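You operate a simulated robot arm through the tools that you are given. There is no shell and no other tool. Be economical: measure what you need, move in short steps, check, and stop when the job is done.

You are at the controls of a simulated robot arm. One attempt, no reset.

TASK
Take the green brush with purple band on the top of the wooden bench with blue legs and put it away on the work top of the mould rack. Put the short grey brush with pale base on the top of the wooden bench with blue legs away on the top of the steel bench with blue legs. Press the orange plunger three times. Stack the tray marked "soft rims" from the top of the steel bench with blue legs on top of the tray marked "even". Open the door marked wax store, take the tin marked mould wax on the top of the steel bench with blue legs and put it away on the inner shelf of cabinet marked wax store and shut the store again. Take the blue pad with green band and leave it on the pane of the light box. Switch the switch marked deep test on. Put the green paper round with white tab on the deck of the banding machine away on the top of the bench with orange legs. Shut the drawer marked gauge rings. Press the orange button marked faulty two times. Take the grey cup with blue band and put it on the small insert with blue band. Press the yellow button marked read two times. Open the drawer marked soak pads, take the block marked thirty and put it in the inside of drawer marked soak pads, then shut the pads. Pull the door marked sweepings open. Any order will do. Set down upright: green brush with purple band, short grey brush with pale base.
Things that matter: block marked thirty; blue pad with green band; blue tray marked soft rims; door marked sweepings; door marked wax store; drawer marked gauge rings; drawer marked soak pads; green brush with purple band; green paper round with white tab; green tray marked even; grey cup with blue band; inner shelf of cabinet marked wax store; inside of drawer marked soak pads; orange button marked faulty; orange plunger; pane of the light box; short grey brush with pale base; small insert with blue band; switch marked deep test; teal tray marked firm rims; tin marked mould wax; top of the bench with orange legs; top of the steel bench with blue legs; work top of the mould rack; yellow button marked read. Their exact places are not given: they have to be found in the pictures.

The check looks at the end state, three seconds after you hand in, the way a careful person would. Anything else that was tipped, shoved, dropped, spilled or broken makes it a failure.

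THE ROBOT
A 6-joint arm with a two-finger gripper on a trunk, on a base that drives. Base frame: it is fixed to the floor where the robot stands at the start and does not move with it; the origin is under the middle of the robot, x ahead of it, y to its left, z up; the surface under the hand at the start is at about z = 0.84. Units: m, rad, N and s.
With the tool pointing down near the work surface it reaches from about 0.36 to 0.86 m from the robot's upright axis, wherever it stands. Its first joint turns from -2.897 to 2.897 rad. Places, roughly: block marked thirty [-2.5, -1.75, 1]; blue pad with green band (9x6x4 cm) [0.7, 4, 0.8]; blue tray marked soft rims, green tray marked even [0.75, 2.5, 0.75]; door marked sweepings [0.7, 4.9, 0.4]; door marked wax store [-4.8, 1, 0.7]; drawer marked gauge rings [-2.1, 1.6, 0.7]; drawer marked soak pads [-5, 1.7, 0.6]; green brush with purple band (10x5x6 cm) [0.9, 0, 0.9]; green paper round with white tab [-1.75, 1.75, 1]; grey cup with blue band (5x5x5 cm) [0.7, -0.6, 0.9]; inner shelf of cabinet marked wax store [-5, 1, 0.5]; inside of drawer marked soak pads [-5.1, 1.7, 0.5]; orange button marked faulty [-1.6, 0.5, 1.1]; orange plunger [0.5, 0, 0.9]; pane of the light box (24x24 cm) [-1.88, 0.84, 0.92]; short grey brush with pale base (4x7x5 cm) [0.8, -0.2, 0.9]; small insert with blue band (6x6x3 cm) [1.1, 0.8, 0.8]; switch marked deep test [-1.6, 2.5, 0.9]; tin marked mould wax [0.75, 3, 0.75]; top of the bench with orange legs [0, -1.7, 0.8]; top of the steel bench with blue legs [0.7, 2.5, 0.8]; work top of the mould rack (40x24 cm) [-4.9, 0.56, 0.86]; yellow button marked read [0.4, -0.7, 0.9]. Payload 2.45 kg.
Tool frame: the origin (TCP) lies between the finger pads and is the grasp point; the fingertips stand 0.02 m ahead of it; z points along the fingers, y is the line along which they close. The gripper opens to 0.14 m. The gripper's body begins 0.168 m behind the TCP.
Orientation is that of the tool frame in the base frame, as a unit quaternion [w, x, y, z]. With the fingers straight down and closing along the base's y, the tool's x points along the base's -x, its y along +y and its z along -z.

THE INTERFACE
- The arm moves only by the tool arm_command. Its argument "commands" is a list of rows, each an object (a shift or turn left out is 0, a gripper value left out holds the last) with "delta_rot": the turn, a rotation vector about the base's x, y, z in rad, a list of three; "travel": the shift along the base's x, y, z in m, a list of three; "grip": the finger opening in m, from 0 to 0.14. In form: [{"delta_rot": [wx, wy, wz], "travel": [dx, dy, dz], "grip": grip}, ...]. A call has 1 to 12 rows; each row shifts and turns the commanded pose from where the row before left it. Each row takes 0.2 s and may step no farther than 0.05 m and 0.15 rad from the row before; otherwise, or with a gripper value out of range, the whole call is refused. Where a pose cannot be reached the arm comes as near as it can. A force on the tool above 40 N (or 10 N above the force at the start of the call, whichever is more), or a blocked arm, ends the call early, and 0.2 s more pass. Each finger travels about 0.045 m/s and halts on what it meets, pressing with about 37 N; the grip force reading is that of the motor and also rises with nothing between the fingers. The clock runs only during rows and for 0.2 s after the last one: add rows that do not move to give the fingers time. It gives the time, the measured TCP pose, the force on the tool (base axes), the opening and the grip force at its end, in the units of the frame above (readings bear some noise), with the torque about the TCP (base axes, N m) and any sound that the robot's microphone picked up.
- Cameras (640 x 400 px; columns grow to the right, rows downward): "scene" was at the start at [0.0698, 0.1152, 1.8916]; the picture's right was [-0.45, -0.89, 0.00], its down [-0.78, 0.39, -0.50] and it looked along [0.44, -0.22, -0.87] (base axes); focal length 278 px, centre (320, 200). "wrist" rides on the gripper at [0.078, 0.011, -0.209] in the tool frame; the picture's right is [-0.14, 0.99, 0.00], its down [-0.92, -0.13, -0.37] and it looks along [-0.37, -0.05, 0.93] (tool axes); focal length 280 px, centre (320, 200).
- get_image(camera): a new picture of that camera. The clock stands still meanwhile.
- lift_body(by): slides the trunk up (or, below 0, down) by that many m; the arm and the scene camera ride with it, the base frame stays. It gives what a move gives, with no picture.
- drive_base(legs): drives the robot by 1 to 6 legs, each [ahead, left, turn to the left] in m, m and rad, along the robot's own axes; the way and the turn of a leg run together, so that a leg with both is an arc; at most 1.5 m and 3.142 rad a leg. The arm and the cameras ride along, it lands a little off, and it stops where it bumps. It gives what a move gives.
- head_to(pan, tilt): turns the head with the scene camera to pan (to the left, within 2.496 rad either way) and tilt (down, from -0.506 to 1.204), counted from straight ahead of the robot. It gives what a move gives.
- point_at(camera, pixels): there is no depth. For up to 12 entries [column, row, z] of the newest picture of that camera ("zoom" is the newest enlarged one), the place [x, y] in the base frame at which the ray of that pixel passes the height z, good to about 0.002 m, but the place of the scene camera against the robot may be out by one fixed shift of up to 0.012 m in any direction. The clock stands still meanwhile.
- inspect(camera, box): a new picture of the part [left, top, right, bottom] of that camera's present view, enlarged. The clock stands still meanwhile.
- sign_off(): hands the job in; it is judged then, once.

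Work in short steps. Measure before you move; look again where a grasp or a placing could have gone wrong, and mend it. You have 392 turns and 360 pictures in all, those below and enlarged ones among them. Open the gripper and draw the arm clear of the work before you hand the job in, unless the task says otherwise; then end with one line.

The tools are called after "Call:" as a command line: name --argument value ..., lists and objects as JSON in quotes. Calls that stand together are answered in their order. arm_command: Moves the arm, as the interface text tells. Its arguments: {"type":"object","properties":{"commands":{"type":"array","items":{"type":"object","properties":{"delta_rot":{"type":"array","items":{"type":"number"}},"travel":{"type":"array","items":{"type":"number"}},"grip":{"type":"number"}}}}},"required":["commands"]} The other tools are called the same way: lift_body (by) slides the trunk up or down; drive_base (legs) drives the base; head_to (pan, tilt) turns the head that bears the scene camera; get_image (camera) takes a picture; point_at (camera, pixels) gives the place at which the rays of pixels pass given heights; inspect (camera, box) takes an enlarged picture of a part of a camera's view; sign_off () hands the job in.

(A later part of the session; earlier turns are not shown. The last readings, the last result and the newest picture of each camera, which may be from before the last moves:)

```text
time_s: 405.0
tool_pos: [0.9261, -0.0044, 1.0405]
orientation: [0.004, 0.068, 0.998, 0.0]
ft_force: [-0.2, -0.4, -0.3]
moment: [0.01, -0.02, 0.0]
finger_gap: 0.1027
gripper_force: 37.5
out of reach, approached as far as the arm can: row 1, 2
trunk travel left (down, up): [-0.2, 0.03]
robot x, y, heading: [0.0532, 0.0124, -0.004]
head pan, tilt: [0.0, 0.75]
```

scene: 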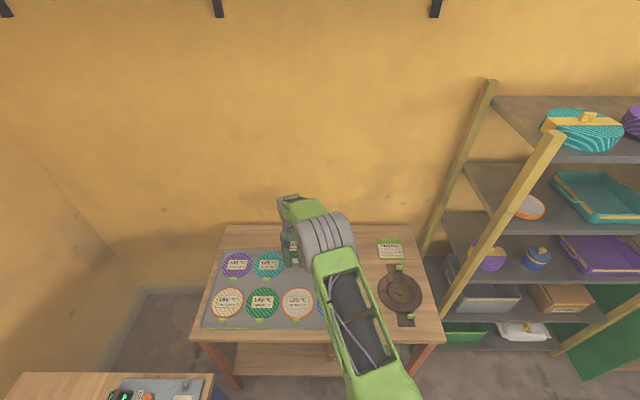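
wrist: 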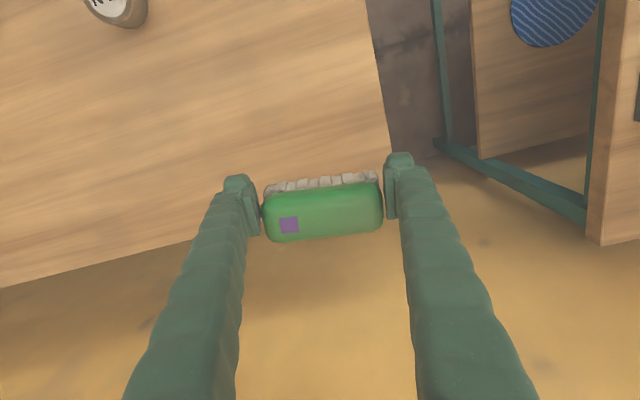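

Call:
arm_command --commands '[{"travel": [-0.02, 0.03, -0.02]}, {"travel": [-0.02, 0.03, -0.02]}, {"travel": [-0.03, 0, 0]}, {"travel": [-0.03, 0, 0]}]'

```text
time_s: 406.0
tool_pos: [0.9212, 0.0597, 0.9987]
orientation: [0.004, 0.067, 0.998, 0.0]
ft_force: [0.0, 0.8, -0.4]
moment: [0.0, 0.02, -0.02]
finger_gap: 0.1028
gripper_force: 37.0
out of reach, approached as far as the arm can: row 1, 2, 3, 4
trunk travel left (down, up): [-0.2, 0.03]
robot x, y, heading: [0.0493, 0.009, -0.005]
head pan, tilt: [0.0, 0.75]
```

Call:
arm_command --commands '[{"travel": [0, -0.03, 0.04]}, {"travel": [0, -0.03, 0.04]}, {"travel": [-0.02, 0, 0.03], "delta_rot": [0, -0.1, 0]}, {"travel": [-0.02, 0, 0.03], "delta_rot": [0, -0.1, 0]}, {"travel": [-0.04, 0, 0]}, {"travel": [-0.04, 0, 0]}]'

```text
time_s: 407.4
tool_pos: [0.9713, -0.0019, 1.1188]
orientation: [0.078, 0.067, 0.995, 0.006]
ft_force: [0.7, -0.4, -0.5]
moment: [-0.02, 0.0, 0.01]
finger_gap: 0.1028
gripper_force: 36.4
out of reach, approached as far as the arm can: row 1, 3, 4, 5, 6
trunk travel left (down, up): [-0.2, 0.03]
robot x, y, heading: [0.0522, 0.0071, -0.002]
head pan, tilt: [0.0, 0.75]
```

Call:
get_image --camera "scene"

```text
199 pictures are left
```

scene: 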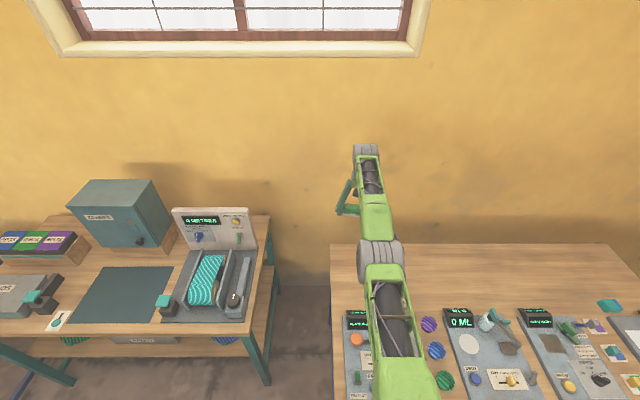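

The arm is stretched straight. Commanding down-and-inward should flex the elbow.

Call:
arm_command --commands '[{"travel": [-0.03, 0, -0.04], "delta_rot": [0, 0.1, 0]}, {"travel": [-0.03, 0, -0.04], "delta_rot": [0, 0.1, 0]}, {"travel": [-0.03, 0, -0.03]}, {}]'

```text
time_s: 408.4
tool_pos: [0.8808, -0.0011, 1.0099]
orientation: [-0.019, 0.067, 0.998, -0.001]
ft_force: [-0.5, -1.1, -1.4]
moment: [-0.02, -0.14, -0.04]
finger_gap: 0.1024
gripper_force: 36.9
trunk travel left (down, up): [-0.2, 0.03]
robot x, y, heading: [0.0528, 0.0103, 0.0]
head pan, tilt: [0.0, 0.75]
```

Freed. Level the tool and draw inward first, then up.

Call:
arm_command --commands '[{"travel": [-0.04, 0, 0], "delta_rot": [0, -0.038, 0]}, {"travel": [-0.045, 0, 0]}, {"travel": [-0.045, 0, 0.01]}, {"travel": [-0.045, 0, 0.015]}, {"travel": [-0.045, 0, 0.02]}, {"travel": [-0.045, 0, 0.02]}, {"travel": [-0.045, 0, 0.02]}, {"travel": [-0.04, 0, 0.02]}]'

Call:
get_image --camera "wrist"

```text
time_s: 410.2
tool_pos: [0.5289, -0.001, 1.1141]
orientation: [-0.001, 0.068, 0.998, 0.0]
ft_force: [0.8, 0.2, 0.0]
moment: [0.04, -0.05, -0.04]
finger_gap: 0.1023
gripper_force: 37.9
trunk travel left (down, up): [-0.2, 0.03]
robot x, y, heading: [0.0519, 0.0073, -0.005]
head pan, tilt: [0.0, 0.75]
```

```text
198 pictures are left
```

wrist: 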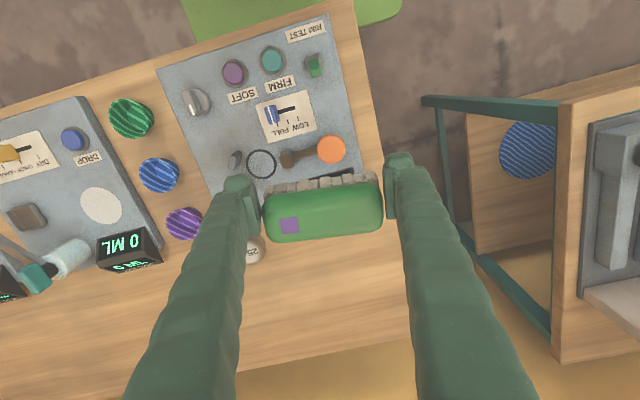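

Brush held upright. Drive: back off, half turn, south to the corridor, then west.

Call:
drive_base --legs '[[-0.3, -0.1, 0], [0, 0, 1.57], [0, 0, 1.57], [0.0, 0.72, 0], [1.3, 0, 0], [1.3, 0, 0]]'

```text
time_s: 438.5
tool_pos: [-3.3365, -0.7834, 1.113]
orientation: [0.0, 0.998, -0.068, 0.001]
ft_force: [0.4, -0.1, -0.7]
moment: [0.0, 0.0, -0.03]
finger_gap: 0.101
gripper_force: 37.0
trunk travel left (down, up): [-0.2, 0.03]
robot x, y, heading: [-2.8576, -0.7908, 3.142]
head pan, tilt: [0.0, 0.75]
```

Call:
drive_base --legs '[[0.2, -1.35, 0]]'

Call:
head_to --pan -0.2 --tilt 0.55

Call:
get_image --camera "scene"

```text
time_s: 450.4
tool_pos: [-3.528, 0.5635, 1.113]
orientation: [0.0, 0.997, -0.071, 0.002]
ft_force: [0.2, 0.1, -1.1]
moment: [-0.01, -0.03, -0.02]
finger_gap: 0.1006
gripper_force: 36.7
trunk travel left (down, up): [-0.2, 0.03]
robot x, y, heading: [-3.0495, 0.5488, 3.126]
head pan, tilt: [0.0, 0.75]
```

```text
time_s: 451.2
tool_pos: [-3.529, 0.5647, 1.1134]
orientation: [0.001, 0.997, -0.071, 0.002]
ft_force: [-0.1, -0.2, -0.6]
moment: [0.0, -0.03, 0.02]
finger_gap: 0.1004
gripper_force: 37.2
trunk travel left (down, up): [-0.2, 0.03]
robot x, y, heading: [-3.0472, 0.5475, 3.133]
head pan, tilt: [-0.201, 0.55]
```

```text
197 pictures are left
```

scene: 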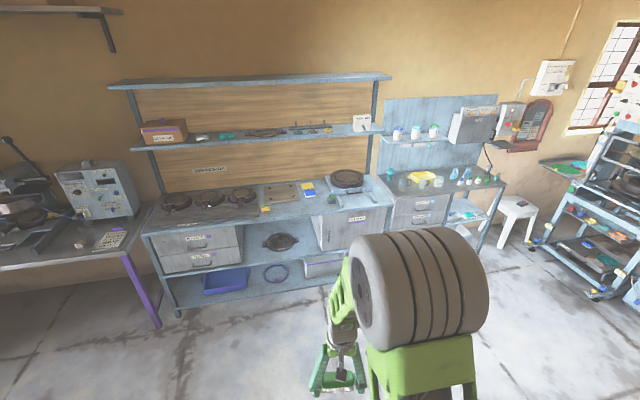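

Call:
inspect --camera "scene" --box '[130, 160, 330, 290]'

Call:
inspect --camera "scene" --box '[290, 140, 530, 280]'

Call:
point_at --camera "scene" --pixels '[[282, 192, 0.86], [145, 235, 0.84], [395, 205, 0.84], [348, 180, 0.88], [330, 215, 0.84], [230, 195, 0.86]]'

```text
3.08 times, centred on (230, 225) of scene
```

zoom: 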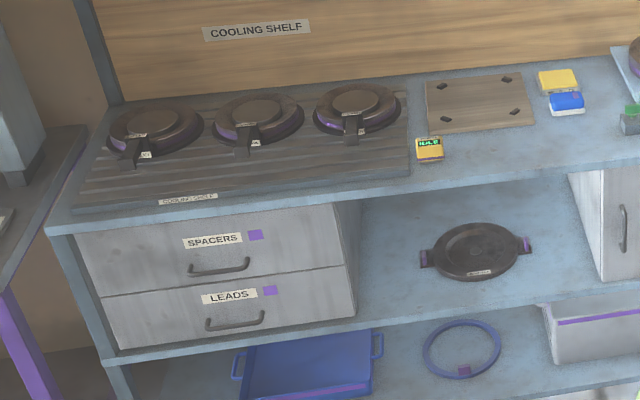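

```text
2.67 times, centred on (410, 210) of scene
```

zoom: 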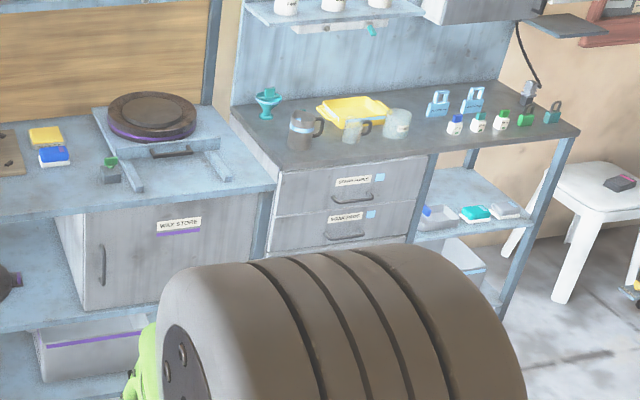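

```text
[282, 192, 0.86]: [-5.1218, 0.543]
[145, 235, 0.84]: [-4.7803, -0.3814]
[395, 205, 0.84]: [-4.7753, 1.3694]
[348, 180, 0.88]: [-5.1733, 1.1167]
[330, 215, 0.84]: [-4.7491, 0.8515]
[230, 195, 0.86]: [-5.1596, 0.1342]
```

The work-top region lies in front of the wooden plate. Drive ahead 1.1 m and look down with the wrist camera.

Call:
drive_base --legs '[[1.1, 0, 0.01]]'

Call:
arm_command --commands '[{"travel": [-0.03, 0, 0.02], "delta_rot": [0, 0, 0.07]}, {"travel": [-0.03, 0, 0.02], "delta_rot": [0, 0, 0.07]}, {}]'

Call:
get_image --camera "wrist"

Call:
get_image --camera "scene"

```text
time_s: 456.8
tool_pos: [-4.6268, 0.5542, 1.1126]
orientation: [0.0, 0.998, -0.062, 0.001]
ft_force: [-0.3, -0.3, -0.5]
moment: [0.0, -0.03, 0.02]
finger_gap: 0.1005
gripper_force: 37.0
trunk travel left (down, up): [-0.2, 0.03]
robot x, y, heading: [-4.1473, 0.5555, -3.137]
head pan, tilt: [-0.201, 0.55]
```

```text
time_s: 457.6
tool_pos: [-4.6868, 0.5556, 1.1534]
orientation: [0.0, 1.0, 0.007, 0.001]
ft_force: [0.4, 0.0, -0.2]
moment: [-0.02, -0.02, 0.0]
finger_gap: 0.1006
gripper_force: 37.0
trunk travel left (down, up): [-0.2, 0.03]
robot x, y, heading: [-4.1485, 0.5532, -3.135]
head pan, tilt: [-0.201, 0.55]
```

```text
194 pictures are left
```

wrist: 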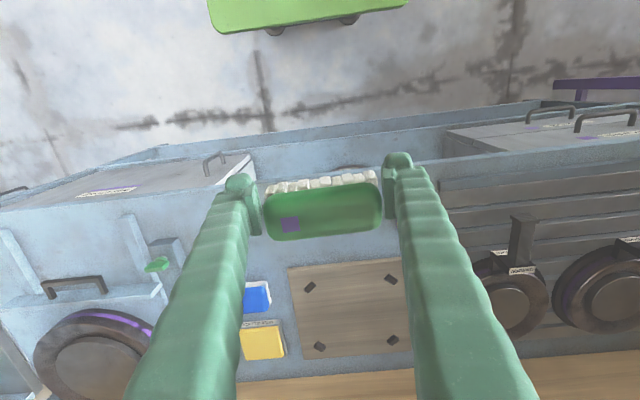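

```text
193 pictures are left
```

scene: 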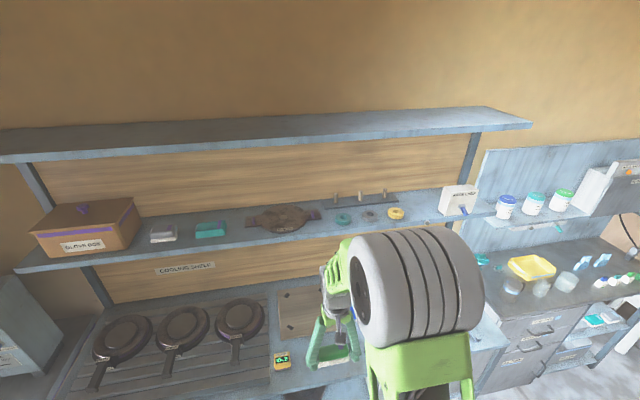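

Call:
point_at --camera "wrist" --pixels '[[290, 268, 0.87], [402, 257, 0.87], [250, 178, 0.86], [440, 158, 0.86], [270, 290, 0.87], [178, 245, 0.88], [440, 190, 0.87]]'

Call:
point_at --camera "scene" --pixels '[[282, 362, 0.87], [275, 360, 0.86], [278, 335, 0.86]]'

```text
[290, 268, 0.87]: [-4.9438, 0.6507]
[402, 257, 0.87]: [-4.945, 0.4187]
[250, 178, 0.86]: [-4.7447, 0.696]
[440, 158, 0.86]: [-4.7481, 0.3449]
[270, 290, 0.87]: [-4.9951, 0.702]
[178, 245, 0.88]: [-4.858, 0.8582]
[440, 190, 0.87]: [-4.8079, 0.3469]
```

```text
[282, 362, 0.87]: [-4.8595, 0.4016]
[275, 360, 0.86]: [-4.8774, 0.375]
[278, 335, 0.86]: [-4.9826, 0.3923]
```

Place the brush at (-4.86, 0.60), clear of the timer (y≈0.40) and the plate. Move and descend to z ≈ 0.95.

Call:
arm_command --commands '[{"travel": [-0.044, 0.011, 0]}, {"travel": [-0.044, 0.011, 0]}, {"travel": [-0.044, 0.011, 0]}, {"travel": [-0.041, 0.011, -0.02]}, {"travel": [0, 0, -0.05]}, {"travel": [0, 0, -0.05]}, {"travel": [0, 0, -0.05]}, {"travel": [0, 0, -0.03]}, {}]'

Call:
get_image --camera "wrist"

```text
time_s: 459.6
tool_pos: [-4.8586, 0.6005, 0.9524]
orientation: [0.0, 1.0, 0.008, 0.001]
ft_force: [-0.1, -0.4, -1.6]
moment: [-0.01, -0.03, 0.01]
finger_gap: 0.1003
gripper_force: 36.4
trunk travel left (down, up): [-0.2, 0.03]
robot x, y, heading: [-4.1471, 0.557, -3.137]
head pan, tilt: [-0.201, 0.55]
```

```text
192 pictures are left
```

wrist: 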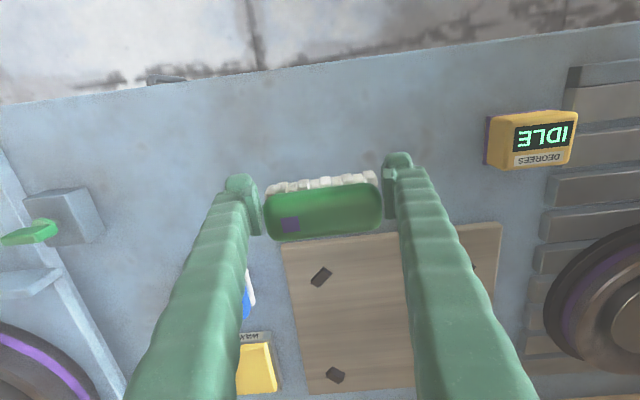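

Clear below. Lower to contact.

Call:
arm_command --commands '[{"travel": [0.005, 0, -0.03]}, {"travel": [0, 0, -0.012]}, {"travel": [0, 0, -0.006]}, {"travel": [0, 0, -0.005]}, {"travel": [0, 0, -0.005]}, {"travel": [0, 0, -0.005]}]'

```text
time_s: 460.8
tool_pos: [-4.8575, 0.5987, 0.9008]
orientation: [-0.001, 1.0, 0.008, -0.002]
ft_force: [5.7, -0.1, 22.2]
moment: [-0.14, 0.39, 0.02]
finger_gap: 0.1004
gripper_force: 36.8
trunk travel left (down, up): [-0.2, 0.03]
robot x, y, heading: [-4.1471, 0.5548, -3.136]
head pan, tilt: [-0.201, 0.55]
stopped in row 6: the force on the tool passed its limit at 44 N (the readings are from after the stop); the commanded pose is now the measured one
```

Contact at z 0.901. Release and rise.

Call:
arm_command --commands '[{"travel": [0, 0, 0.0015]}, {"grip": 0.13}, {}, {}, {"travel": [0, 0, 0.04]}, {"travel": [0, 0, 0.05]}, {"travel": [0, 0, 0.05]}, {}]'

Call:
get_image --camera "wrist"

```text
time_s: 462.6
tool_pos: [-4.8556, 0.5985, 1.0385]
orientation: [0.0, 1.0, 0.009, 0.001]
ft_force: [-0.8, 0.2, 0.2]
moment: [0.01, 0.01, 0.01]
finger_gap: 0.1303
gripper_force: 0.1
trunk travel left (down, up): [-0.2, 0.03]
robot x, y, heading: [-4.1507, 0.552, -3.136]
head pan, tilt: [-0.201, 0.55]
```

```text
191 pictures are left
```

wrist: 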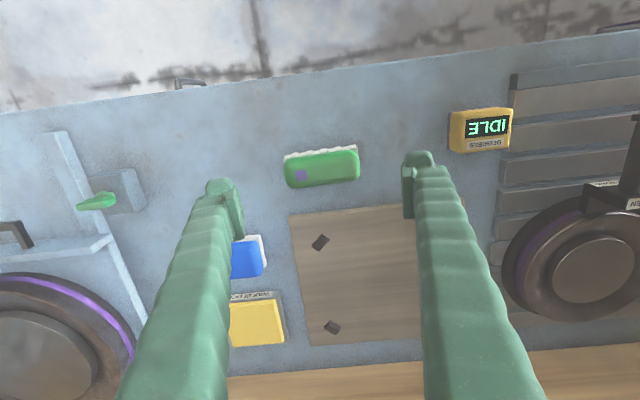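

Green brush stands upright on the work top. With an empty gripper I'll open the wax store door now. Retract, move back and right for a look.

Call:
arm_command --commands '[{"travel": [0.03, 0, 0.03], "grip": 0.05}, {"travel": [0.04, 0, 0.02]}, {"travel": [0.05, 0, 0]}, {"travel": [0.05, 0, 0]}, {"travel": [0.05, 0, 0]}]'

Call:
drive_base --legs '[[-0.2, -0.35, 0]]'

Call:
head_to --pan -0.15 --tilt 0.85

Call:
get_image --camera "scene"

```text
time_s: 463.8
tool_pos: [-4.635, 0.5973, 1.0893]
orientation: [-0.001, 1.0, 0.007, -0.001]
ft_force: [0.2, 0.8, -0.4]
moment: [-0.01, 0.03, 0.01]
finger_gap: 0.05
gripper_force: 0.0
trunk travel left (down, up): [-0.2, 0.03]
robot x, y, heading: [-4.1406, 0.5536, -3.136]
head pan, tilt: [-0.201, 0.55]
```

```text
time_s: 467.4
tool_pos: [-4.4404, 0.9404, 1.0901]
orientation: [0.0, 1.0, 0.011, 0.0]
ft_force: [-0.1, 1.0, 0.0]
moment: [-0.01, 0.01, -0.03]
finger_gap: 0.0499
gripper_force: 0.0
trunk travel left (down, up): [-0.2, 0.03]
robot x, y, heading: [-3.9534, 0.8983, -3.126]
head pan, tilt: [-0.201, 0.55]
```

```text
time_s: 468.2
tool_pos: [-4.4409, 0.9415, 1.0897]
orientation: [0.001, 1.0, 0.011, 0.0]
ft_force: [0.2, 1.2, 0.4]
moment: [0.0, 0.02, -0.01]
finger_gap: 0.0502
gripper_force: 0.1
trunk travel left (down, up): [-0.2, 0.03]
robot x, y, heading: [-3.9512, 0.897, -3.13]
head pan, tilt: [-0.15, 0.85]
```

```text
190 pictures are left
```

scene: 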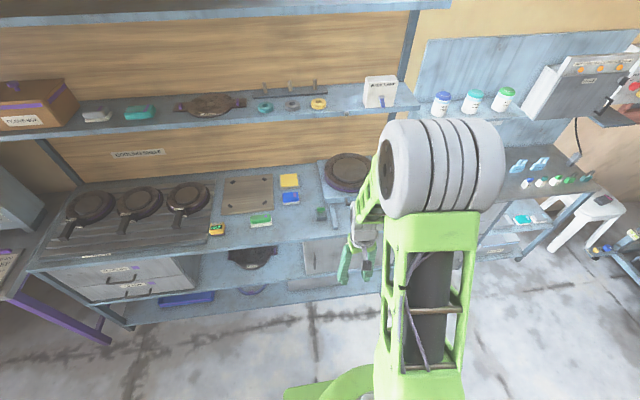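

The arm hides the door; lower the trunk and tilt the tool forward so the wrist camera faces it.

Call:
lift_body --by -0.15

Call:
arm_command --commands '[{"delta_rot": [0, 0.15, 0], "travel": [-0.02, 0, 0]}, {"delta_rot": [0, 0.15, 0], "travel": [-0.02, 0, 0]}, {"delta_rot": [0, 0.15, 0], "travel": [-0.02, 0, 0]}, {"delta_rot": [0, 0.15, 0], "travel": [-0.01, 0, 0]}, {"delta_rot": [0, 0.15, 0]}, {"delta_rot": [0, 0.15, 0]}, {"delta_rot": [0, 0.1, 0]}, {}]'

Call:
get_image --camera "wrist"

```text
time_s: 470.0
tool_pos: [-4.4405, 0.9407, 0.9389]
orientation: [0.0, 1.0, 0.012, 0.001]
ft_force: [-0.4, 0.9, -0.4]
moment: [0.04, -0.02, 0.0]
finger_gap: 0.0501
gripper_force: 0.0
trunk travel left (down, up): [-0.05, 0.18]
robot x, y, heading: [-3.9486, 0.9006, -3.125]
head pan, tilt: [-0.15, 0.85]
```

```text
time_s: 471.8
tool_pos: [-4.5593, 0.9474, 0.9237]
orientation: [-0.006, 0.877, 0.009, -0.48]
ft_force: [-0.6, -0.4, 0.5]
moment: [0.0, -0.01, 0.01]
finger_gap: 0.05
gripper_force: 0.1
out of reach, approached as far as the arm can: row 2, 5, 6, 7
trunk travel left (down, up): [-0.05, 0.18]
robot x, y, heading: [-3.949, 0.8992, -3.13]
head pan, tilt: [-0.15, 0.85]
```

```text
189 pictures are left
```

wrist: 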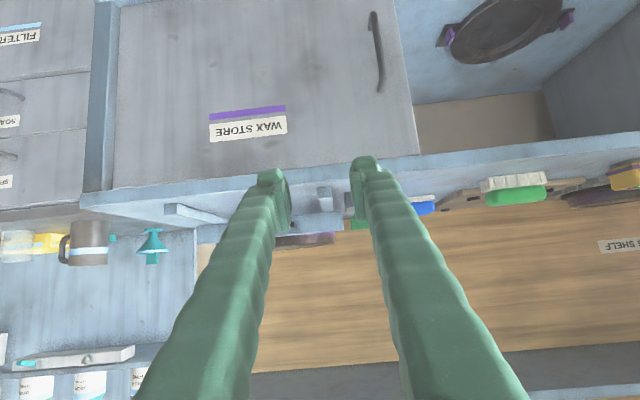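

Door and handle bar ((372,15)–(382,92)) are in view. Find their position.

Call:
point_at --camera "wrist" --pixels '[[372, 15, 0.5], [372, 15, 0.55], [372, 15, 0.6], [382, 90, 0.6], [382, 90, 0.65], [382, 90, 0.7], [115, 180, 0.78], [415, 150, 0.78], [115, 20, 0.6], [400, 20, 0.55]]'

```text
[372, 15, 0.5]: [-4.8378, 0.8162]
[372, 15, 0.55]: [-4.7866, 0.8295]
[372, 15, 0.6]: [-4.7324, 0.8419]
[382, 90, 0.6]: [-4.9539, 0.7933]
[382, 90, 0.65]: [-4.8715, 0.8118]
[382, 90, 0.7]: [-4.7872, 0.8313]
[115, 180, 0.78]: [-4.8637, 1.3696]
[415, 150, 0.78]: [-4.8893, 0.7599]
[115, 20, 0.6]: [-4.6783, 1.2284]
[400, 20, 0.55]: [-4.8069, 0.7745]
```

Handle: x ≈ -4.73, y ≈ 0.843, z 0.60–0.735; hinge about y = 1.30. Move to a pre-grasp before the bar.

Call:
arm_command --commands '[{"travel": [0, -0.025, -0.04]}, {"travel": [0, -0.025, -0.04]}, {"travel": [0, -0.025, -0.04]}, {"travel": [0, -0.025, -0.04]}, {"travel": [-0.02, -0.004, -0.04]}, {"travel": [-0.02, 0, -0.02]}, {}]'

Call:
get_image --camera "wrist"

```text
time_s: 473.4
tool_pos: [-4.6013, 0.8412, 0.705]
orientation: [-0.005, 0.878, 0.01, -0.479]
ft_force: [-0.3, -0.7, -0.3]
moment: [0.02, 0.01, 0.0]
finger_gap: 0.05
gripper_force: 0.0
trunk travel left (down, up): [-0.05, 0.18]
robot x, y, heading: [-3.9505, 0.9033, -3.128]
head pan, tilt: [-0.15, 0.85]
```

```text
188 pictures are left
```

wrist: 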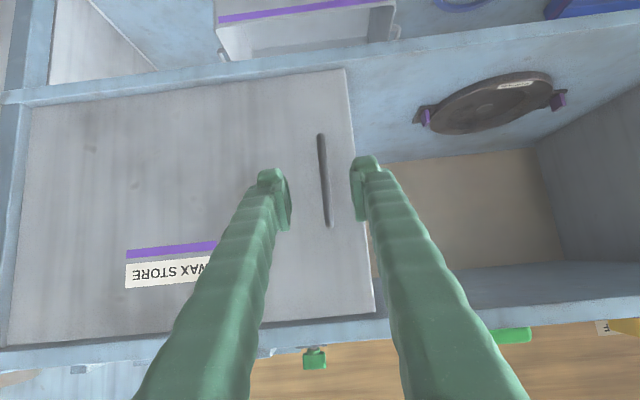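

Bar between the fingers. Advance toward it.

Call:
arm_command --commands '[{"travel": [-0.04, 0.001, -0.01]}, {"travel": [-0.04, 0.001, -0.01]}, {"travel": [-0.025, 0, -0.008]}, {}]'

Call:
get_image --camera "wrist"

```text
time_s: 474.4
tool_pos: [-4.7044, 0.8447, 0.6767]
orientation: [-0.005, 0.877, 0.01, -0.48]
ft_force: [-0.8, 0.0, -0.2]
moment: [0.05, 0.03, 0.02]
finger_gap: 0.05
gripper_force: 0.0
trunk travel left (down, up): [-0.05, 0.18]
robot x, y, heading: [-3.9507, 0.8969, -3.131]
head pan, tilt: [-0.15, 0.85]
```

```text
187 pictures are left
```

wrist: 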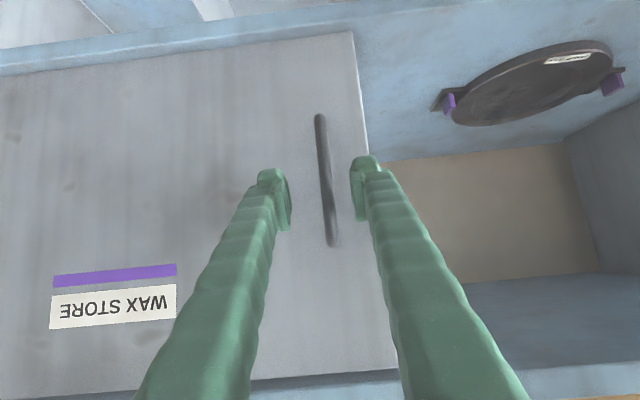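

Advance 2 cm more and close.

Call:
arm_command --commands '[{"travel": [-0.012, 0, 0]}, {"travel": [-0.01, 0, -0.002]}, {"grip": 0.0}, {}, {}, {}]'

Call:
inspect --camera "wrist" --box '[230, 80, 420, 260]'

```text
time_s: 475.8
tool_pos: [-4.7271, 0.8393, 0.6741]
orientation: [-0.005, 0.878, 0.013, -0.479]
ft_force: [2.4, -30.9, -2.0]
moment: [-0.23, 0.0, 0.23]
finger_gap: 0.0106
gripper_force: 38.2
trunk travel left (down, up): [-0.05, 0.18]
robot x, y, heading: [-3.9495, 0.8977, -3.13]
head pan, tilt: [-0.15, 0.85]
```

```text
2.22 times, centred on (325, 170) of wrist
```

zoom: 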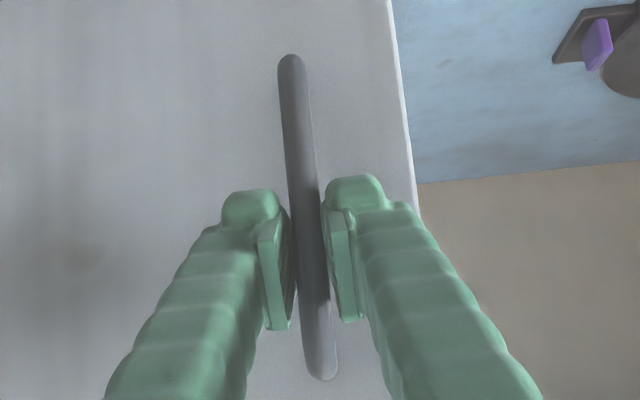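

Gripped. Relieve the side force, then swing the robot about the hinge (robot frame (0.806,-0.411)).

Call:
arm_command --commands '[{"travel": [0, -0.003, 0]}, {}]'

Call:
drive_base --legs '[[-0.049, -0.097, 0.12]]'

```text
time_s: 476.4
tool_pos: [-4.7265, 0.8393, 0.6739]
orientation: [-0.005, 0.877, 0.012, -0.48]
ft_force: [2.6, -26.9, -0.1]
moment: [-0.23, -0.2, 0.22]
finger_gap: 0.0107
gripper_force: 38.0
trunk travel left (down, up): [-0.05, 0.18]
robot x, y, heading: [-3.9497, 0.8993, -3.125]
head pan, tilt: [-0.15, 0.85]
```

```text
time_s: 477.9
tool_pos: [-4.6719, 0.8478, 0.6737]
orientation: [0.023, 0.875, 0.063, -0.479]
ft_force: [4.6, -22.3, 0.9]
moment: [-0.2, -0.23, 0.2]
finger_gap: 0.0108
gripper_force: 37.6
trunk travel left (down, up): [-0.05, 0.18]
robot x, y, heading: [-3.9061, 1.0007, -3.009]
head pan, tilt: [-0.15, 0.85]
```

Works, force steady. Continue with larger arcs.

Call:
drive_base --legs '[[-0.082, -0.161, 0.2]]'

Call:
drive_base --legs '[[-0.082, -0.161, 0.2]]'

Call:
drive_base --legs '[[-0.082, -0.161, 0.2]]'

```text
time_s: 480.0
tool_pos: [-4.5873, 0.8751, 0.6737]
orientation: [0.072, 0.864, 0.153, -0.474]
ft_force: [12.7, -32.2, -0.3]
moment: [-0.21, -0.24, 0.34]
finger_gap: 0.0106
gripper_force: 38.0
trunk travel left (down, up): [-0.05, 0.18]
robot x, y, heading: [-3.8692, 1.179, -2.806]
head pan, tilt: [-0.15, 0.85]
```

```text
time_s: 482.0
tool_pos: [-4.5071, 0.9196, 0.6733]
orientation: [0.121, 0.845, 0.237, -0.464]
ft_force: [-14.4, 21.2, -0.9]
moment: [0.14, -0.1, -0.19]
finger_gap: 0.0106
gripper_force: 38.2
trunk travel left (down, up): [-0.05, 0.18]
robot x, y, heading: [-3.8683, 1.3573, -2.604]
head pan, tilt: [-0.15, 0.85]
```

```text
time_s: 484.1
tool_pos: [-4.4372, 0.9812, 0.674]
orientation: [0.166, 0.816, 0.321, -0.451]
ft_force: [-11.9, 10.8, -0.1]
moment: [0.06, -0.15, -0.09]
finger_gap: 0.0106
gripper_force: 37.3
trunk travel left (down, up): [-0.05, 0.18]
robot x, y, heading: [-3.8932, 1.5331, -2.404]
head pan, tilt: [-0.15, 0.85]
```

Excellent (door ≈0.73 rad). Continue the swing.

Call:
drive_base --legs '[[-0.082, -0.161, 0.2]]'

Call:
drive_base --legs '[[-0.082, -0.161, 0.2]]'

Call:
drive_base --legs '[[-0.082, -0.161, 0.2]]'

Call:
get_image --camera "scene"

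```text
time_s: 486.1
tool_pos: [-4.3809, 1.054, 0.6743]
orientation: [0.209, 0.781, 0.399, -0.432]
ft_force: [-11.8, 7.6, -1.2]
moment: [0.13, -0.14, -0.11]
finger_gap: 0.0109
gripper_force: 38.5
trunk travel left (down, up): [-0.05, 0.18]
robot x, y, heading: [-3.9588, 1.7044, -2.207]
head pan, tilt: [-0.15, 0.85]
```

```text
time_s: 488.5
tool_pos: [-4.3419, 1.1372, 0.6734]
orientation: [0.249, 0.74, 0.472, -0.41]
ft_force: [-0.7, -0.3, -1.3]
moment: [-0.07, -0.07, -0.04]
finger_gap: 0.0106
gripper_force: 38.0
trunk travel left (down, up): [-0.05, 0.18]
robot x, y, heading: [-4.0539, 1.8585, -2.008]
head pan, tilt: [-0.15, 0.85]
stopped in leg 1: the force on the tool passed its limit at 41 N (the readings are from after the stop); the commanded pose is now the measured one
```

```text
time_s: 490.5
tool_pos: [-4.3188, 1.2253, 0.6745]
orientation: [0.288, 0.69, 0.543, -0.383]
ft_force: [-18.3, 3.4, -0.7]
moment: [0.15, -0.04, -0.16]
finger_gap: 0.0108
gripper_force: 38.1
trunk travel left (down, up): [-0.05, 0.18]
robot x, y, heading: [-4.183, 1.988, -1.798]
head pan, tilt: [-0.15, 0.85]
```

```text
185 pictures are left
```

scene: 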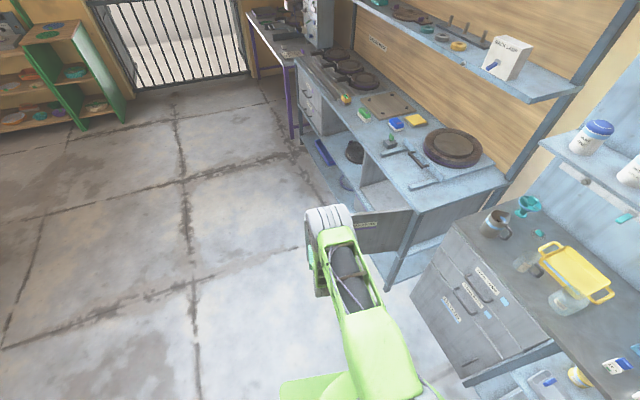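

Door is open about 76°. Release and back straight off.

Call:
arm_command --commands '[{"grip": 0.07}, {}, {}, {}]'

Call:
drive_base --legs '[[-0.35, 0, 0]]'

Call:
get_image --camera "wrist"

```text
time_s: 491.5
tool_pos: [-4.3185, 1.227, 0.6741]
orientation: [0.288, 0.689, 0.544, -0.382]
ft_force: [-0.1, 0.7, 0.3]
moment: [0.02, 0.0, -0.01]
finger_gap: 0.07
gripper_force: 0.0
trunk travel left (down, up): [-0.05, 0.18]
robot x, y, heading: [-4.1812, 1.9915, -1.803]
head pan, tilt: [-0.15, 0.85]
```

```text
time_s: 493.8
tool_pos: [-4.2406, 1.5574, 0.674]
orientation: [0.288, 0.689, 0.544, -0.383]
ft_force: [-0.4, 0.5, -0.1]
moment: [0.02, -0.05, 0.0]
finger_gap: 0.0702
gripper_force: 0.0
trunk travel left (down, up): [-0.05, 0.18]
robot x, y, heading: [-4.1021, 2.3228, -1.805]
head pan, tilt: [-0.15, 0.85]
```

```text
184 pictures are left
```

wrist: 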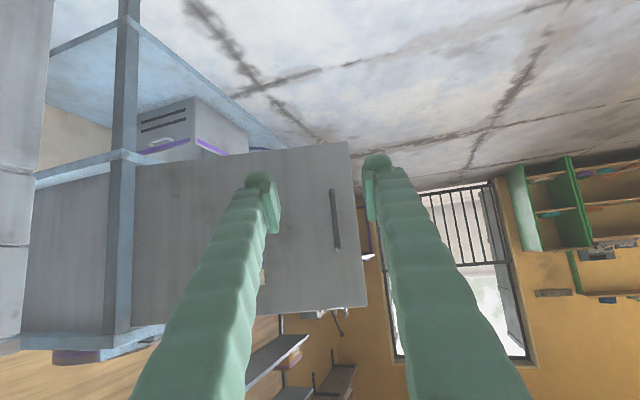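

Door stays open. Now raise and draw in the arm, turn to face the drawer cabinet, standing well back.

Call:
arm_command --commands '[{"travel": [0.01, 0.03, 0.035]}, {"travel": [0.01, 0.03, 0.035]}, {"travel": [0, 0, 0.05]}, {"travel": [0, 0, 0.05]}, {"travel": [0, 0, 0.05]}, {"travel": [0, 0, 0.05]}]'

Call:
drive_base --legs '[[-0.1, 0.35, 0], [0, 0, -1.337]]'

Call:
head_to --pan 0.3 --tilt 0.75

Call:
get_image --camera "scene"

```text
time_s: 495.2
tool_pos: [-4.2212, 1.6199, 0.9461]
orientation: [0.288, 0.689, 0.543, -0.383]
ft_force: [-0.5, 0.0, 0.8]
moment: [-0.03, -0.02, 0.0]
finger_gap: 0.07
gripper_force: 0.0
trunk travel left (down, up): [-0.05, 0.18]
robot x, y, heading: [-4.1024, 2.3189, -1.808]
head pan, tilt: [-0.15, 0.85]
```

```text
time_s: 502.1
tool_pos: [-4.4479, 2.2903, 0.9439]
orientation: [-0.011, 0.878, -0.001, -0.479]
ft_force: [-0.5, 0.1, -0.8]
moment: [0.01, -0.01, 0.0]
finger_gap: 0.07
gripper_force: 0.1
trunk travel left (down, up): [-0.05, 0.18]
robot x, y, heading: [-3.7357, 2.338, -3.139]
head pan, tilt: [-0.15, 0.85]
```

```text
time_s: 503.0
tool_pos: [-4.4479, 2.2912, 0.9447]
orientation: [-0.011, 0.877, 0.0, -0.48]
ft_force: [0.2, 0.6, 0.3]
moment: [-0.02, 0.03, -0.02]
finger_gap: 0.0702
gripper_force: 0.0
trunk travel left (down, up): [-0.05, 0.18]
robot x, y, heading: [-3.7363, 2.3353, -3.14]
head pan, tilt: [0.3, 0.75]
```

```text
183 pictures are left
```

scene: 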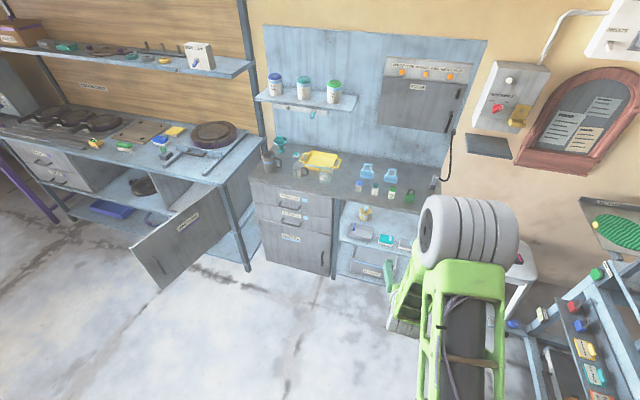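

Call:
inspect --camera "scene" --box '[245, 170, 345, 280]'

Call:
inspect --camera "scene" --box '[120, 150, 260, 300]'

```text
3.64 times, centred on (295, 225) of scene
```

zoom: 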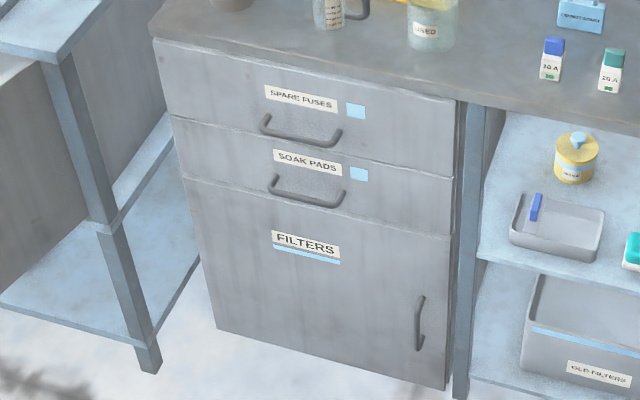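

```text
2.67 times, centred on (190, 225) of scene
```

zoom: 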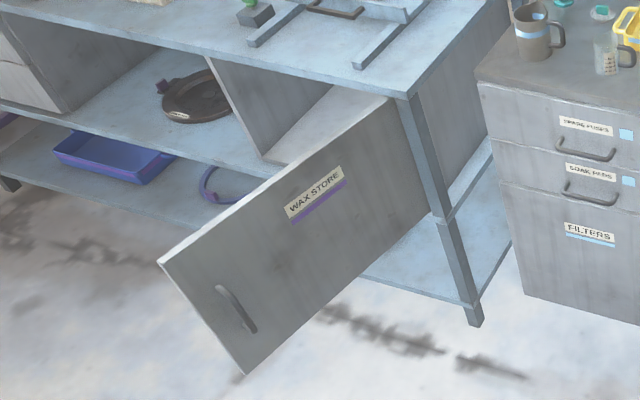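

Call:
point_at --camera "scene" --pixels '[[290, 225, 0.56], [290, 225, 0.6], [290, 225, 0.64], [252, 182, 0.83], [331, 197, 0.83], [257, 219, 0.66], [330, 234, 0.66]]'

```text
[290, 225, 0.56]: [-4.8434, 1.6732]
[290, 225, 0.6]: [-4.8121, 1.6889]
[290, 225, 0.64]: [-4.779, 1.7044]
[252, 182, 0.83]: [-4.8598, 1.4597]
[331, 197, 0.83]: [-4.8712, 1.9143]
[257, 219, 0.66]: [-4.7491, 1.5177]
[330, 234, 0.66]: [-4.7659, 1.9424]
```

SOAK PADS is the second drawer: handle bar about (-4.83, 1.68, 0.58). Drive to face it, and turn the tool horizontal with a quarter roll so the fingers close vertically.

Call:
drive_base --legs '[[0.05, 0.645, 0]]'

Call:
arm_command --commands '[{"delta_rot": [0.15, 0, 0]}, {"delta_rot": [0.15, 0, 0]}, {"delta_rot": [0.15, 0, 0]}, {"delta_rot": [0, 0.15, 0]}, {"delta_rot": [0, 0.15, 0]}, {"delta_rot": [0, 0.15, 0]}, {}]'

```text
time_s: 509.2
tool_pos: [-4.4992, 1.6459, 0.9447]
orientation: [-0.012, 0.877, -0.003, -0.48]
ft_force: [0.2, 0.7, 0.3]
moment: [0.01, 0.0, 0.0]
finger_gap: 0.07
gripper_force: 0.0
trunk travel left (down, up): [-0.05, 0.18]
robot x, y, heading: [-3.7871, 1.6876, 3.135]
head pan, tilt: [0.3, 0.75]
```

```text
time_s: 510.8
tool_pos: [-4.4985, 1.6463, 0.9447]
orientation: [-0.225, 0.726, 0.055, -0.647]
ft_force: [0.1, 0.0, 0.0]
moment: [0.04, 0.04, 0.0]
finger_gap: 0.07
gripper_force: 0.1
trunk travel left (down, up): [-0.05, 0.18]
robot x, y, heading: [-3.7876, 1.6921, 3.139]
head pan, tilt: [0.3, 0.75]
```

Call:
arm_command --commands '[{"delta_rot": [0.15, 0, 0]}, {"delta_rot": [0.15, 0, 0]}, {"delta_rot": [0.15, 0, 0]}, {"delta_rot": [0.15, 0, 0]}, {"delta_rot": [0.15, 0, 0]}, {"delta_rot": [0.15, 0, 0]}, {"delta_rot": [0.15, 0, 0]}, {"delta_rot": [0.1, 0, 0]}, {"delta_rot": [0, -0.104, 0.08]}, {"delta_rot": [0, -0.104, 0.08]}, {}]'

Call:
lift_body --by -0.05

Call:
arm_command --commands '[{"travel": [0, 0.01, -0.05]}, {"travel": [0, 0.01, -0.05]}, {"travel": [0, 0.01, -0.05]}, {"travel": [0, 0.01, -0.05]}, {"travel": [0, 0, -0.05]}, {}]'

Call:
get_image --camera "wrist"

```text
time_s: 513.2
tool_pos: [-4.508, 1.6405, 0.9443]
orientation: [0.497, -0.504, -0.493, 0.505]
ft_force: [-1.2, 1.1, 0.3]
moment: [-0.03, -0.02, -0.01]
finger_gap: 0.07
gripper_force: 0.1
out of reach, approached as far as the arm can: row 8
trunk travel left (down, up): [-0.05, 0.18]
robot x, y, heading: [-3.7863, 1.685, 3.136]
head pan, tilt: [0.3, 0.75]
```

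```text
time_s: 514.1
tool_pos: [-4.5085, 1.6424, 0.8961]
orientation: [0.497, -0.504, -0.493, 0.505]
ft_force: [1.4, -0.8, 0.4]
moment: [0.03, -0.01, 0.04]
finger_gap: 0.0701
gripper_force: 0.1
trunk travel left (down, up): [0.0, 0.23]
robot x, y, heading: [-3.7833, 1.6931, 3.133]
head pan, tilt: [0.3, 0.75]
```

```text
refused: row 1 steps farther than a row can; nothing moved
```

```text
180 pictures are left
```

wrist: 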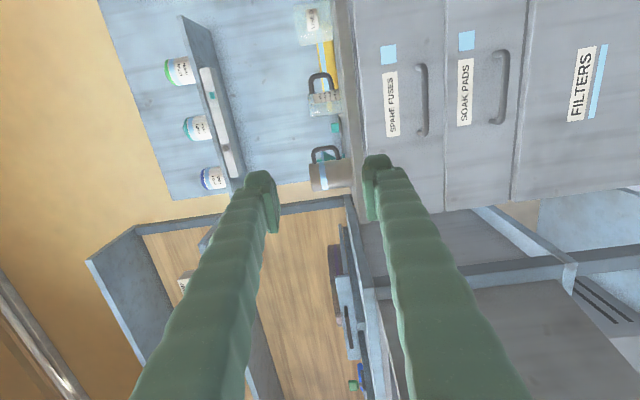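

The handle of SOAK PADS works out at (-4.83, 1.673, 0.562). Move down in front of it.

Call:
arm_command --commands '[{"travel": [0, 0.008, -0.048]}, {"travel": [0, 0.008, -0.048]}, {"travel": [0, 0.008, -0.048]}, {"travel": [0, 0.007, -0.048]}, {"travel": [0, 0, -0.048]}, {"travel": [0, 0, -0.048]}, {"travel": [-0.03, 0, -0.04]}, {}]'

Call:
get_image --camera "wrist"

```text
time_s: 515.9
tool_pos: [-4.5374, 1.673, 0.5745]
orientation: [-0.497, 0.505, 0.494, -0.504]
ft_force: [-0.3, -0.4, -0.2]
moment: [0.01, -0.03, 0.01]
finger_gap: 0.0698
gripper_force: 0.0
out of reach, approached as far as the arm can: row 7
trunk travel left (down, up): [0.0, 0.23]
robot x, y, heading: [-3.7849, 1.6867, 3.135]
head pan, tilt: [0.3, 0.75]
```

```text
179 pictures are left
```

wrist: 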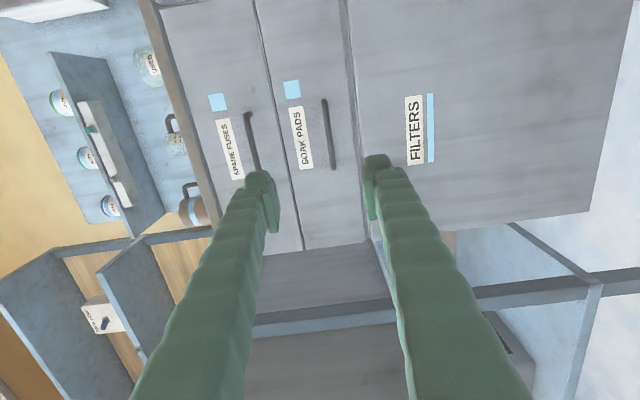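

Bar is at z ≈ 0.559; the arm is near its low limit, so pitch the tool down 0.15 rad and lower 1.5 cm, then drive forward.

Call:
arm_command --commands '[{"delta_rot": [0, -0.15, 0]}, {"travel": [0, 0, -0.012]}, {}]'

Call:
drive_base --legs '[[0.19, 0, 0]]'

Call:
get_image --camera "wrist"

```text
time_s: 516.7
tool_pos: [-4.5393, 1.6736, 0.5616]
orientation: [-0.459, 0.541, 0.529, -0.466]
ft_force: [-0.2, -0.7, -0.3]
moment: [0.04, 0.01, -0.02]
finger_gap: 0.0702
gripper_force: 0.0
trunk travel left (down, up): [0.0, 0.23]
robot x, y, heading: [-3.7847, 1.6861, 3.142]
head pan, tilt: [0.3, 0.75]
```

```text
time_s: 518.2
tool_pos: [-4.7226, 1.677, 0.5607]
orientation: [-0.459, 0.542, 0.528, -0.465]
ft_force: [-0.1, -1.1, -0.5]
moment: [0.0, -0.01, -0.01]
finger_gap: 0.0698
gripper_force: 0.1
trunk travel left (down, up): [0.0, 0.23]
robot x, y, heading: [-3.9715, 1.6883, 3.132]
head pan, tilt: [0.3, 0.75]
```

```text
178 pictures are left
```

wrist: 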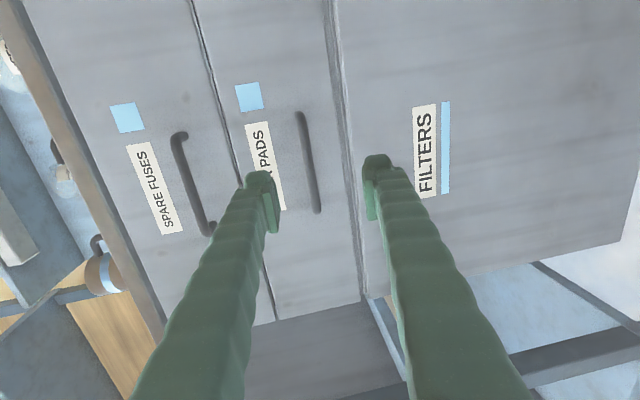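

Bar is between the fingers. Narrow to 0.05 and advance 9 cm with the arm.

Call:
arm_command --commands '[{"travel": [-0.03, 0, 0.002], "grip": 0.05}, {"travel": [-0.03, 0, 0]}, {"travel": [-0.02, 0, 0]}, {}]'

Call:
get_image --camera "wrist"

```text
time_s: 519.2
tool_pos: [-4.8033, 1.6758, 0.5637]
orientation: [-0.46, 0.541, 0.528, -0.465]
ft_force: [-0.7, 0.6, 0.6]
moment: [0.0, -0.03, -0.01]
finger_gap: 0.0498
gripper_force: 0.1
trunk travel left (down, up): [0.0, 0.23]
robot x, y, heading: [-3.9712, 1.6935, 3.137]
head pan, tilt: [0.3, 0.75]
```

```text
177 pictures are left
```

wrist: 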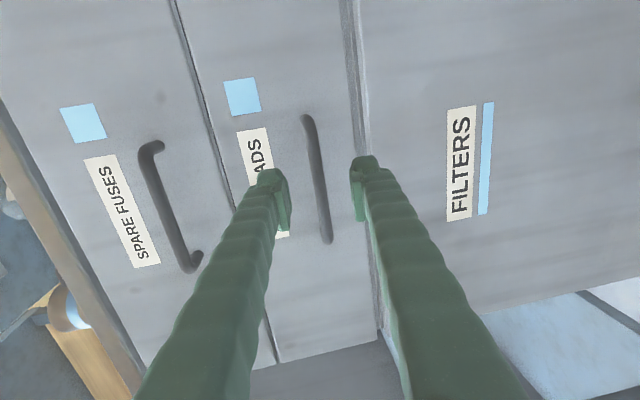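

Advance 2 cm more and close on the bar.

Call:
arm_command --commands '[{"travel": [-0.012, 0, 0]}, {"travel": [-0.01, 0, 0]}, {"grip": 0.0}, {}, {}, {}]'

Call:
inspect --camera "wrist" --box '[230, 80, 420, 260]'

```text
time_s: 520.6
tool_pos: [-4.8217, 1.6756, 0.5609]
orientation: [-0.459, 0.542, 0.529, -0.464]
ft_force: [26.2, 0.7, 1.8]
moment: [0.28, -0.07, 0.11]
finger_gap: 0.006
gripper_force: 29.2
trunk travel left (down, up): [0.0, 0.23]
robot x, y, heading: [-3.9705, 1.6921, 3.135]
head pan, tilt: [0.3, 0.75]
```

```text
2.22 times, centred on (325, 170) of wrist
```

zoom: 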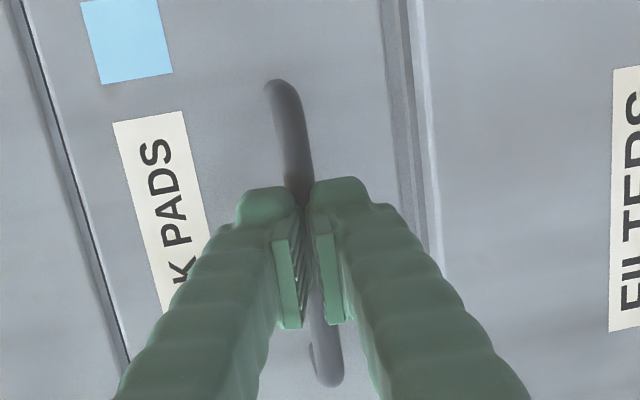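

The fingers closed just short of the bar. Open, back 1 cm, drive forward 4 cm, and try again.

Call:
arm_command --commands '[{"travel": [0.03, 0, 0.0], "grip": 0.05}, {}, {}]'

Call:
drive_base --legs '[[0.055, 0, 0]]'

Call:
inspect --camera "wrist" --box '[230, 80, 420, 260]'

```text
time_s: 521.4
tool_pos: [-4.796, 1.6765, 0.5617]
orientation: [-0.46, 0.541, 0.528, -0.465]
ft_force: [-0.3, -0.1, -0.2]
moment: [-0.03, 0.02, -0.02]
finger_gap: 0.05
gripper_force: 0.1
trunk travel left (down, up): [0.0, 0.23]
robot x, y, heading: [-3.974, 1.6934, 3.134]
head pan, tilt: [0.3, 0.75]
```

```text
time_s: 522.4
tool_pos: [-4.8506, 1.6772, 0.5631]
orientation: [-0.46, 0.541, 0.528, -0.466]
ft_force: [-0.8, -0.6, 0.8]
moment: [0.02, 0.01, -0.02]
finger_gap: 0.0501
gripper_force: 0.0
trunk travel left (down, up): [0.0, 0.23]
robot x, y, heading: [-4.0253, 1.6934, 3.134]
head pan, tilt: [0.3, 0.75]
```

```text
2.22 times, centred on (325, 170) of wrist
```

zoom: 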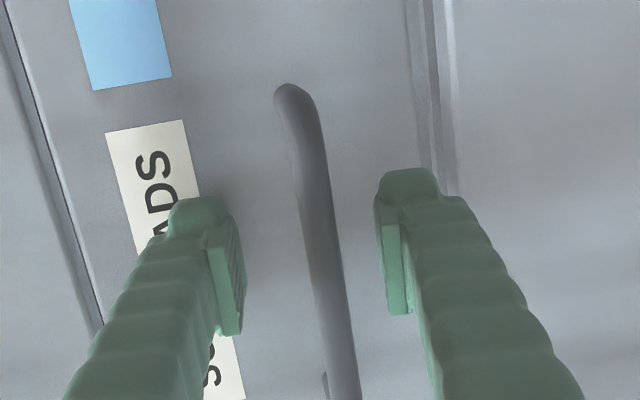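

Now the bar reaches deeper between the fingers. Close.

Call:
arm_command --commands '[{"grip": 0.0}, {}, {}, {}]'

```text
time_s: 523.4
tool_pos: [-4.8479, 1.6786, 0.5568]
orientation: [-0.458, 0.543, 0.53, -0.463]
ft_force: [-1.8, -0.1, -25.5]
moment: [1.1, 0.19, 0.16]
finger_gap: 0.007
gripper_force: 34.7
trunk travel left (down, up): [0.0, 0.23]
robot x, y, heading: [-4.0268, 1.6902, 3.134]
head pan, tilt: [0.3, 0.75]
```

Gripped. Relieve the vertical strain slightly and pull the drawer by driving back.

Call:
arm_command --commands '[{"travel": [0, 0, -0.002]}, {}]'

Call:
drive_base --legs '[[-0.1, 0, 0]]'

Call:
get_image --camera "scene"

```text
time_s: 524.0
tool_pos: [-4.8505, 1.6762, 0.5559]
orientation: [-0.459, 0.542, 0.529, -0.464]
ft_force: [2.1, -0.5, -26.0]
moment: [1.14, 0.2, 0.28]
finger_gap: 0.007
gripper_force: 35.0
trunk travel left (down, up): [0.0, 0.23]
robot x, y, heading: [-4.0257, 1.6945, 3.136]
head pan, tilt: [0.3, 0.75]
```

```text
time_s: 525.1
tool_pos: [-4.7513, 1.676, 0.5573]
orientation: [-0.458, 0.543, 0.53, -0.463]
ft_force: [-0.4, -5.5, -27.2]
moment: [1.12, 0.17, 0.18]
finger_gap: 0.0069
gripper_force: 35.1
trunk travel left (down, up): [0.0, 0.23]
robot x, y, heading: [-3.9263, 1.6893, 3.132]
head pan, tilt: [0.3, 0.75]
```

```text
174 pictures are left
```

scene: 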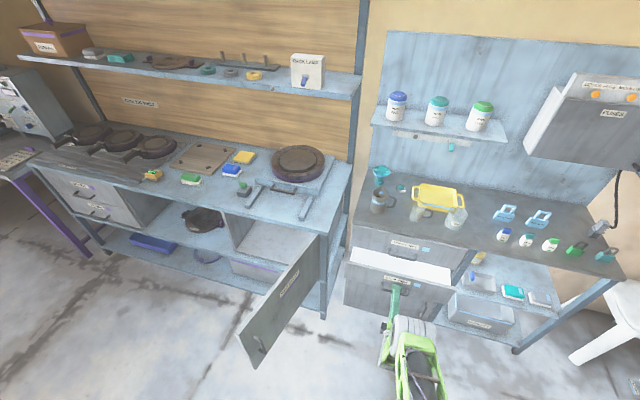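

The drawer is opening. Pull 12 cm more.

Call:
drive_base --legs '[[-0.13, 0, 0]]'

Call:
inspect --camera "scene" --box '[330, 180, 480, 330]'

```text
time_s: 526.4
tool_pos: [-4.6216, 1.6754, 0.5569]
orientation: [-0.459, 0.543, 0.53, -0.463]
ft_force: [0.6, -2.3, -13.1]
moment: [1.2, 0.07, 0.19]
finger_gap: 0.0066
gripper_force: 34.4
trunk travel left (down, up): [0.0, 0.23]
robot x, y, heading: [-3.7993, 1.6917, 3.134]
head pan, tilt: [0.3, 0.75]
```

```text
2.67 times, centred on (405, 255) of scene
```

zoom: 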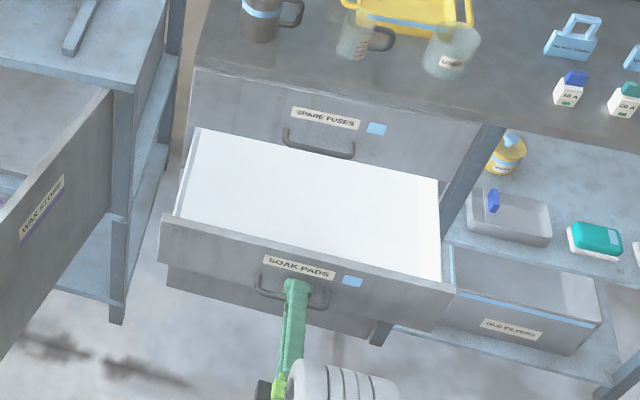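

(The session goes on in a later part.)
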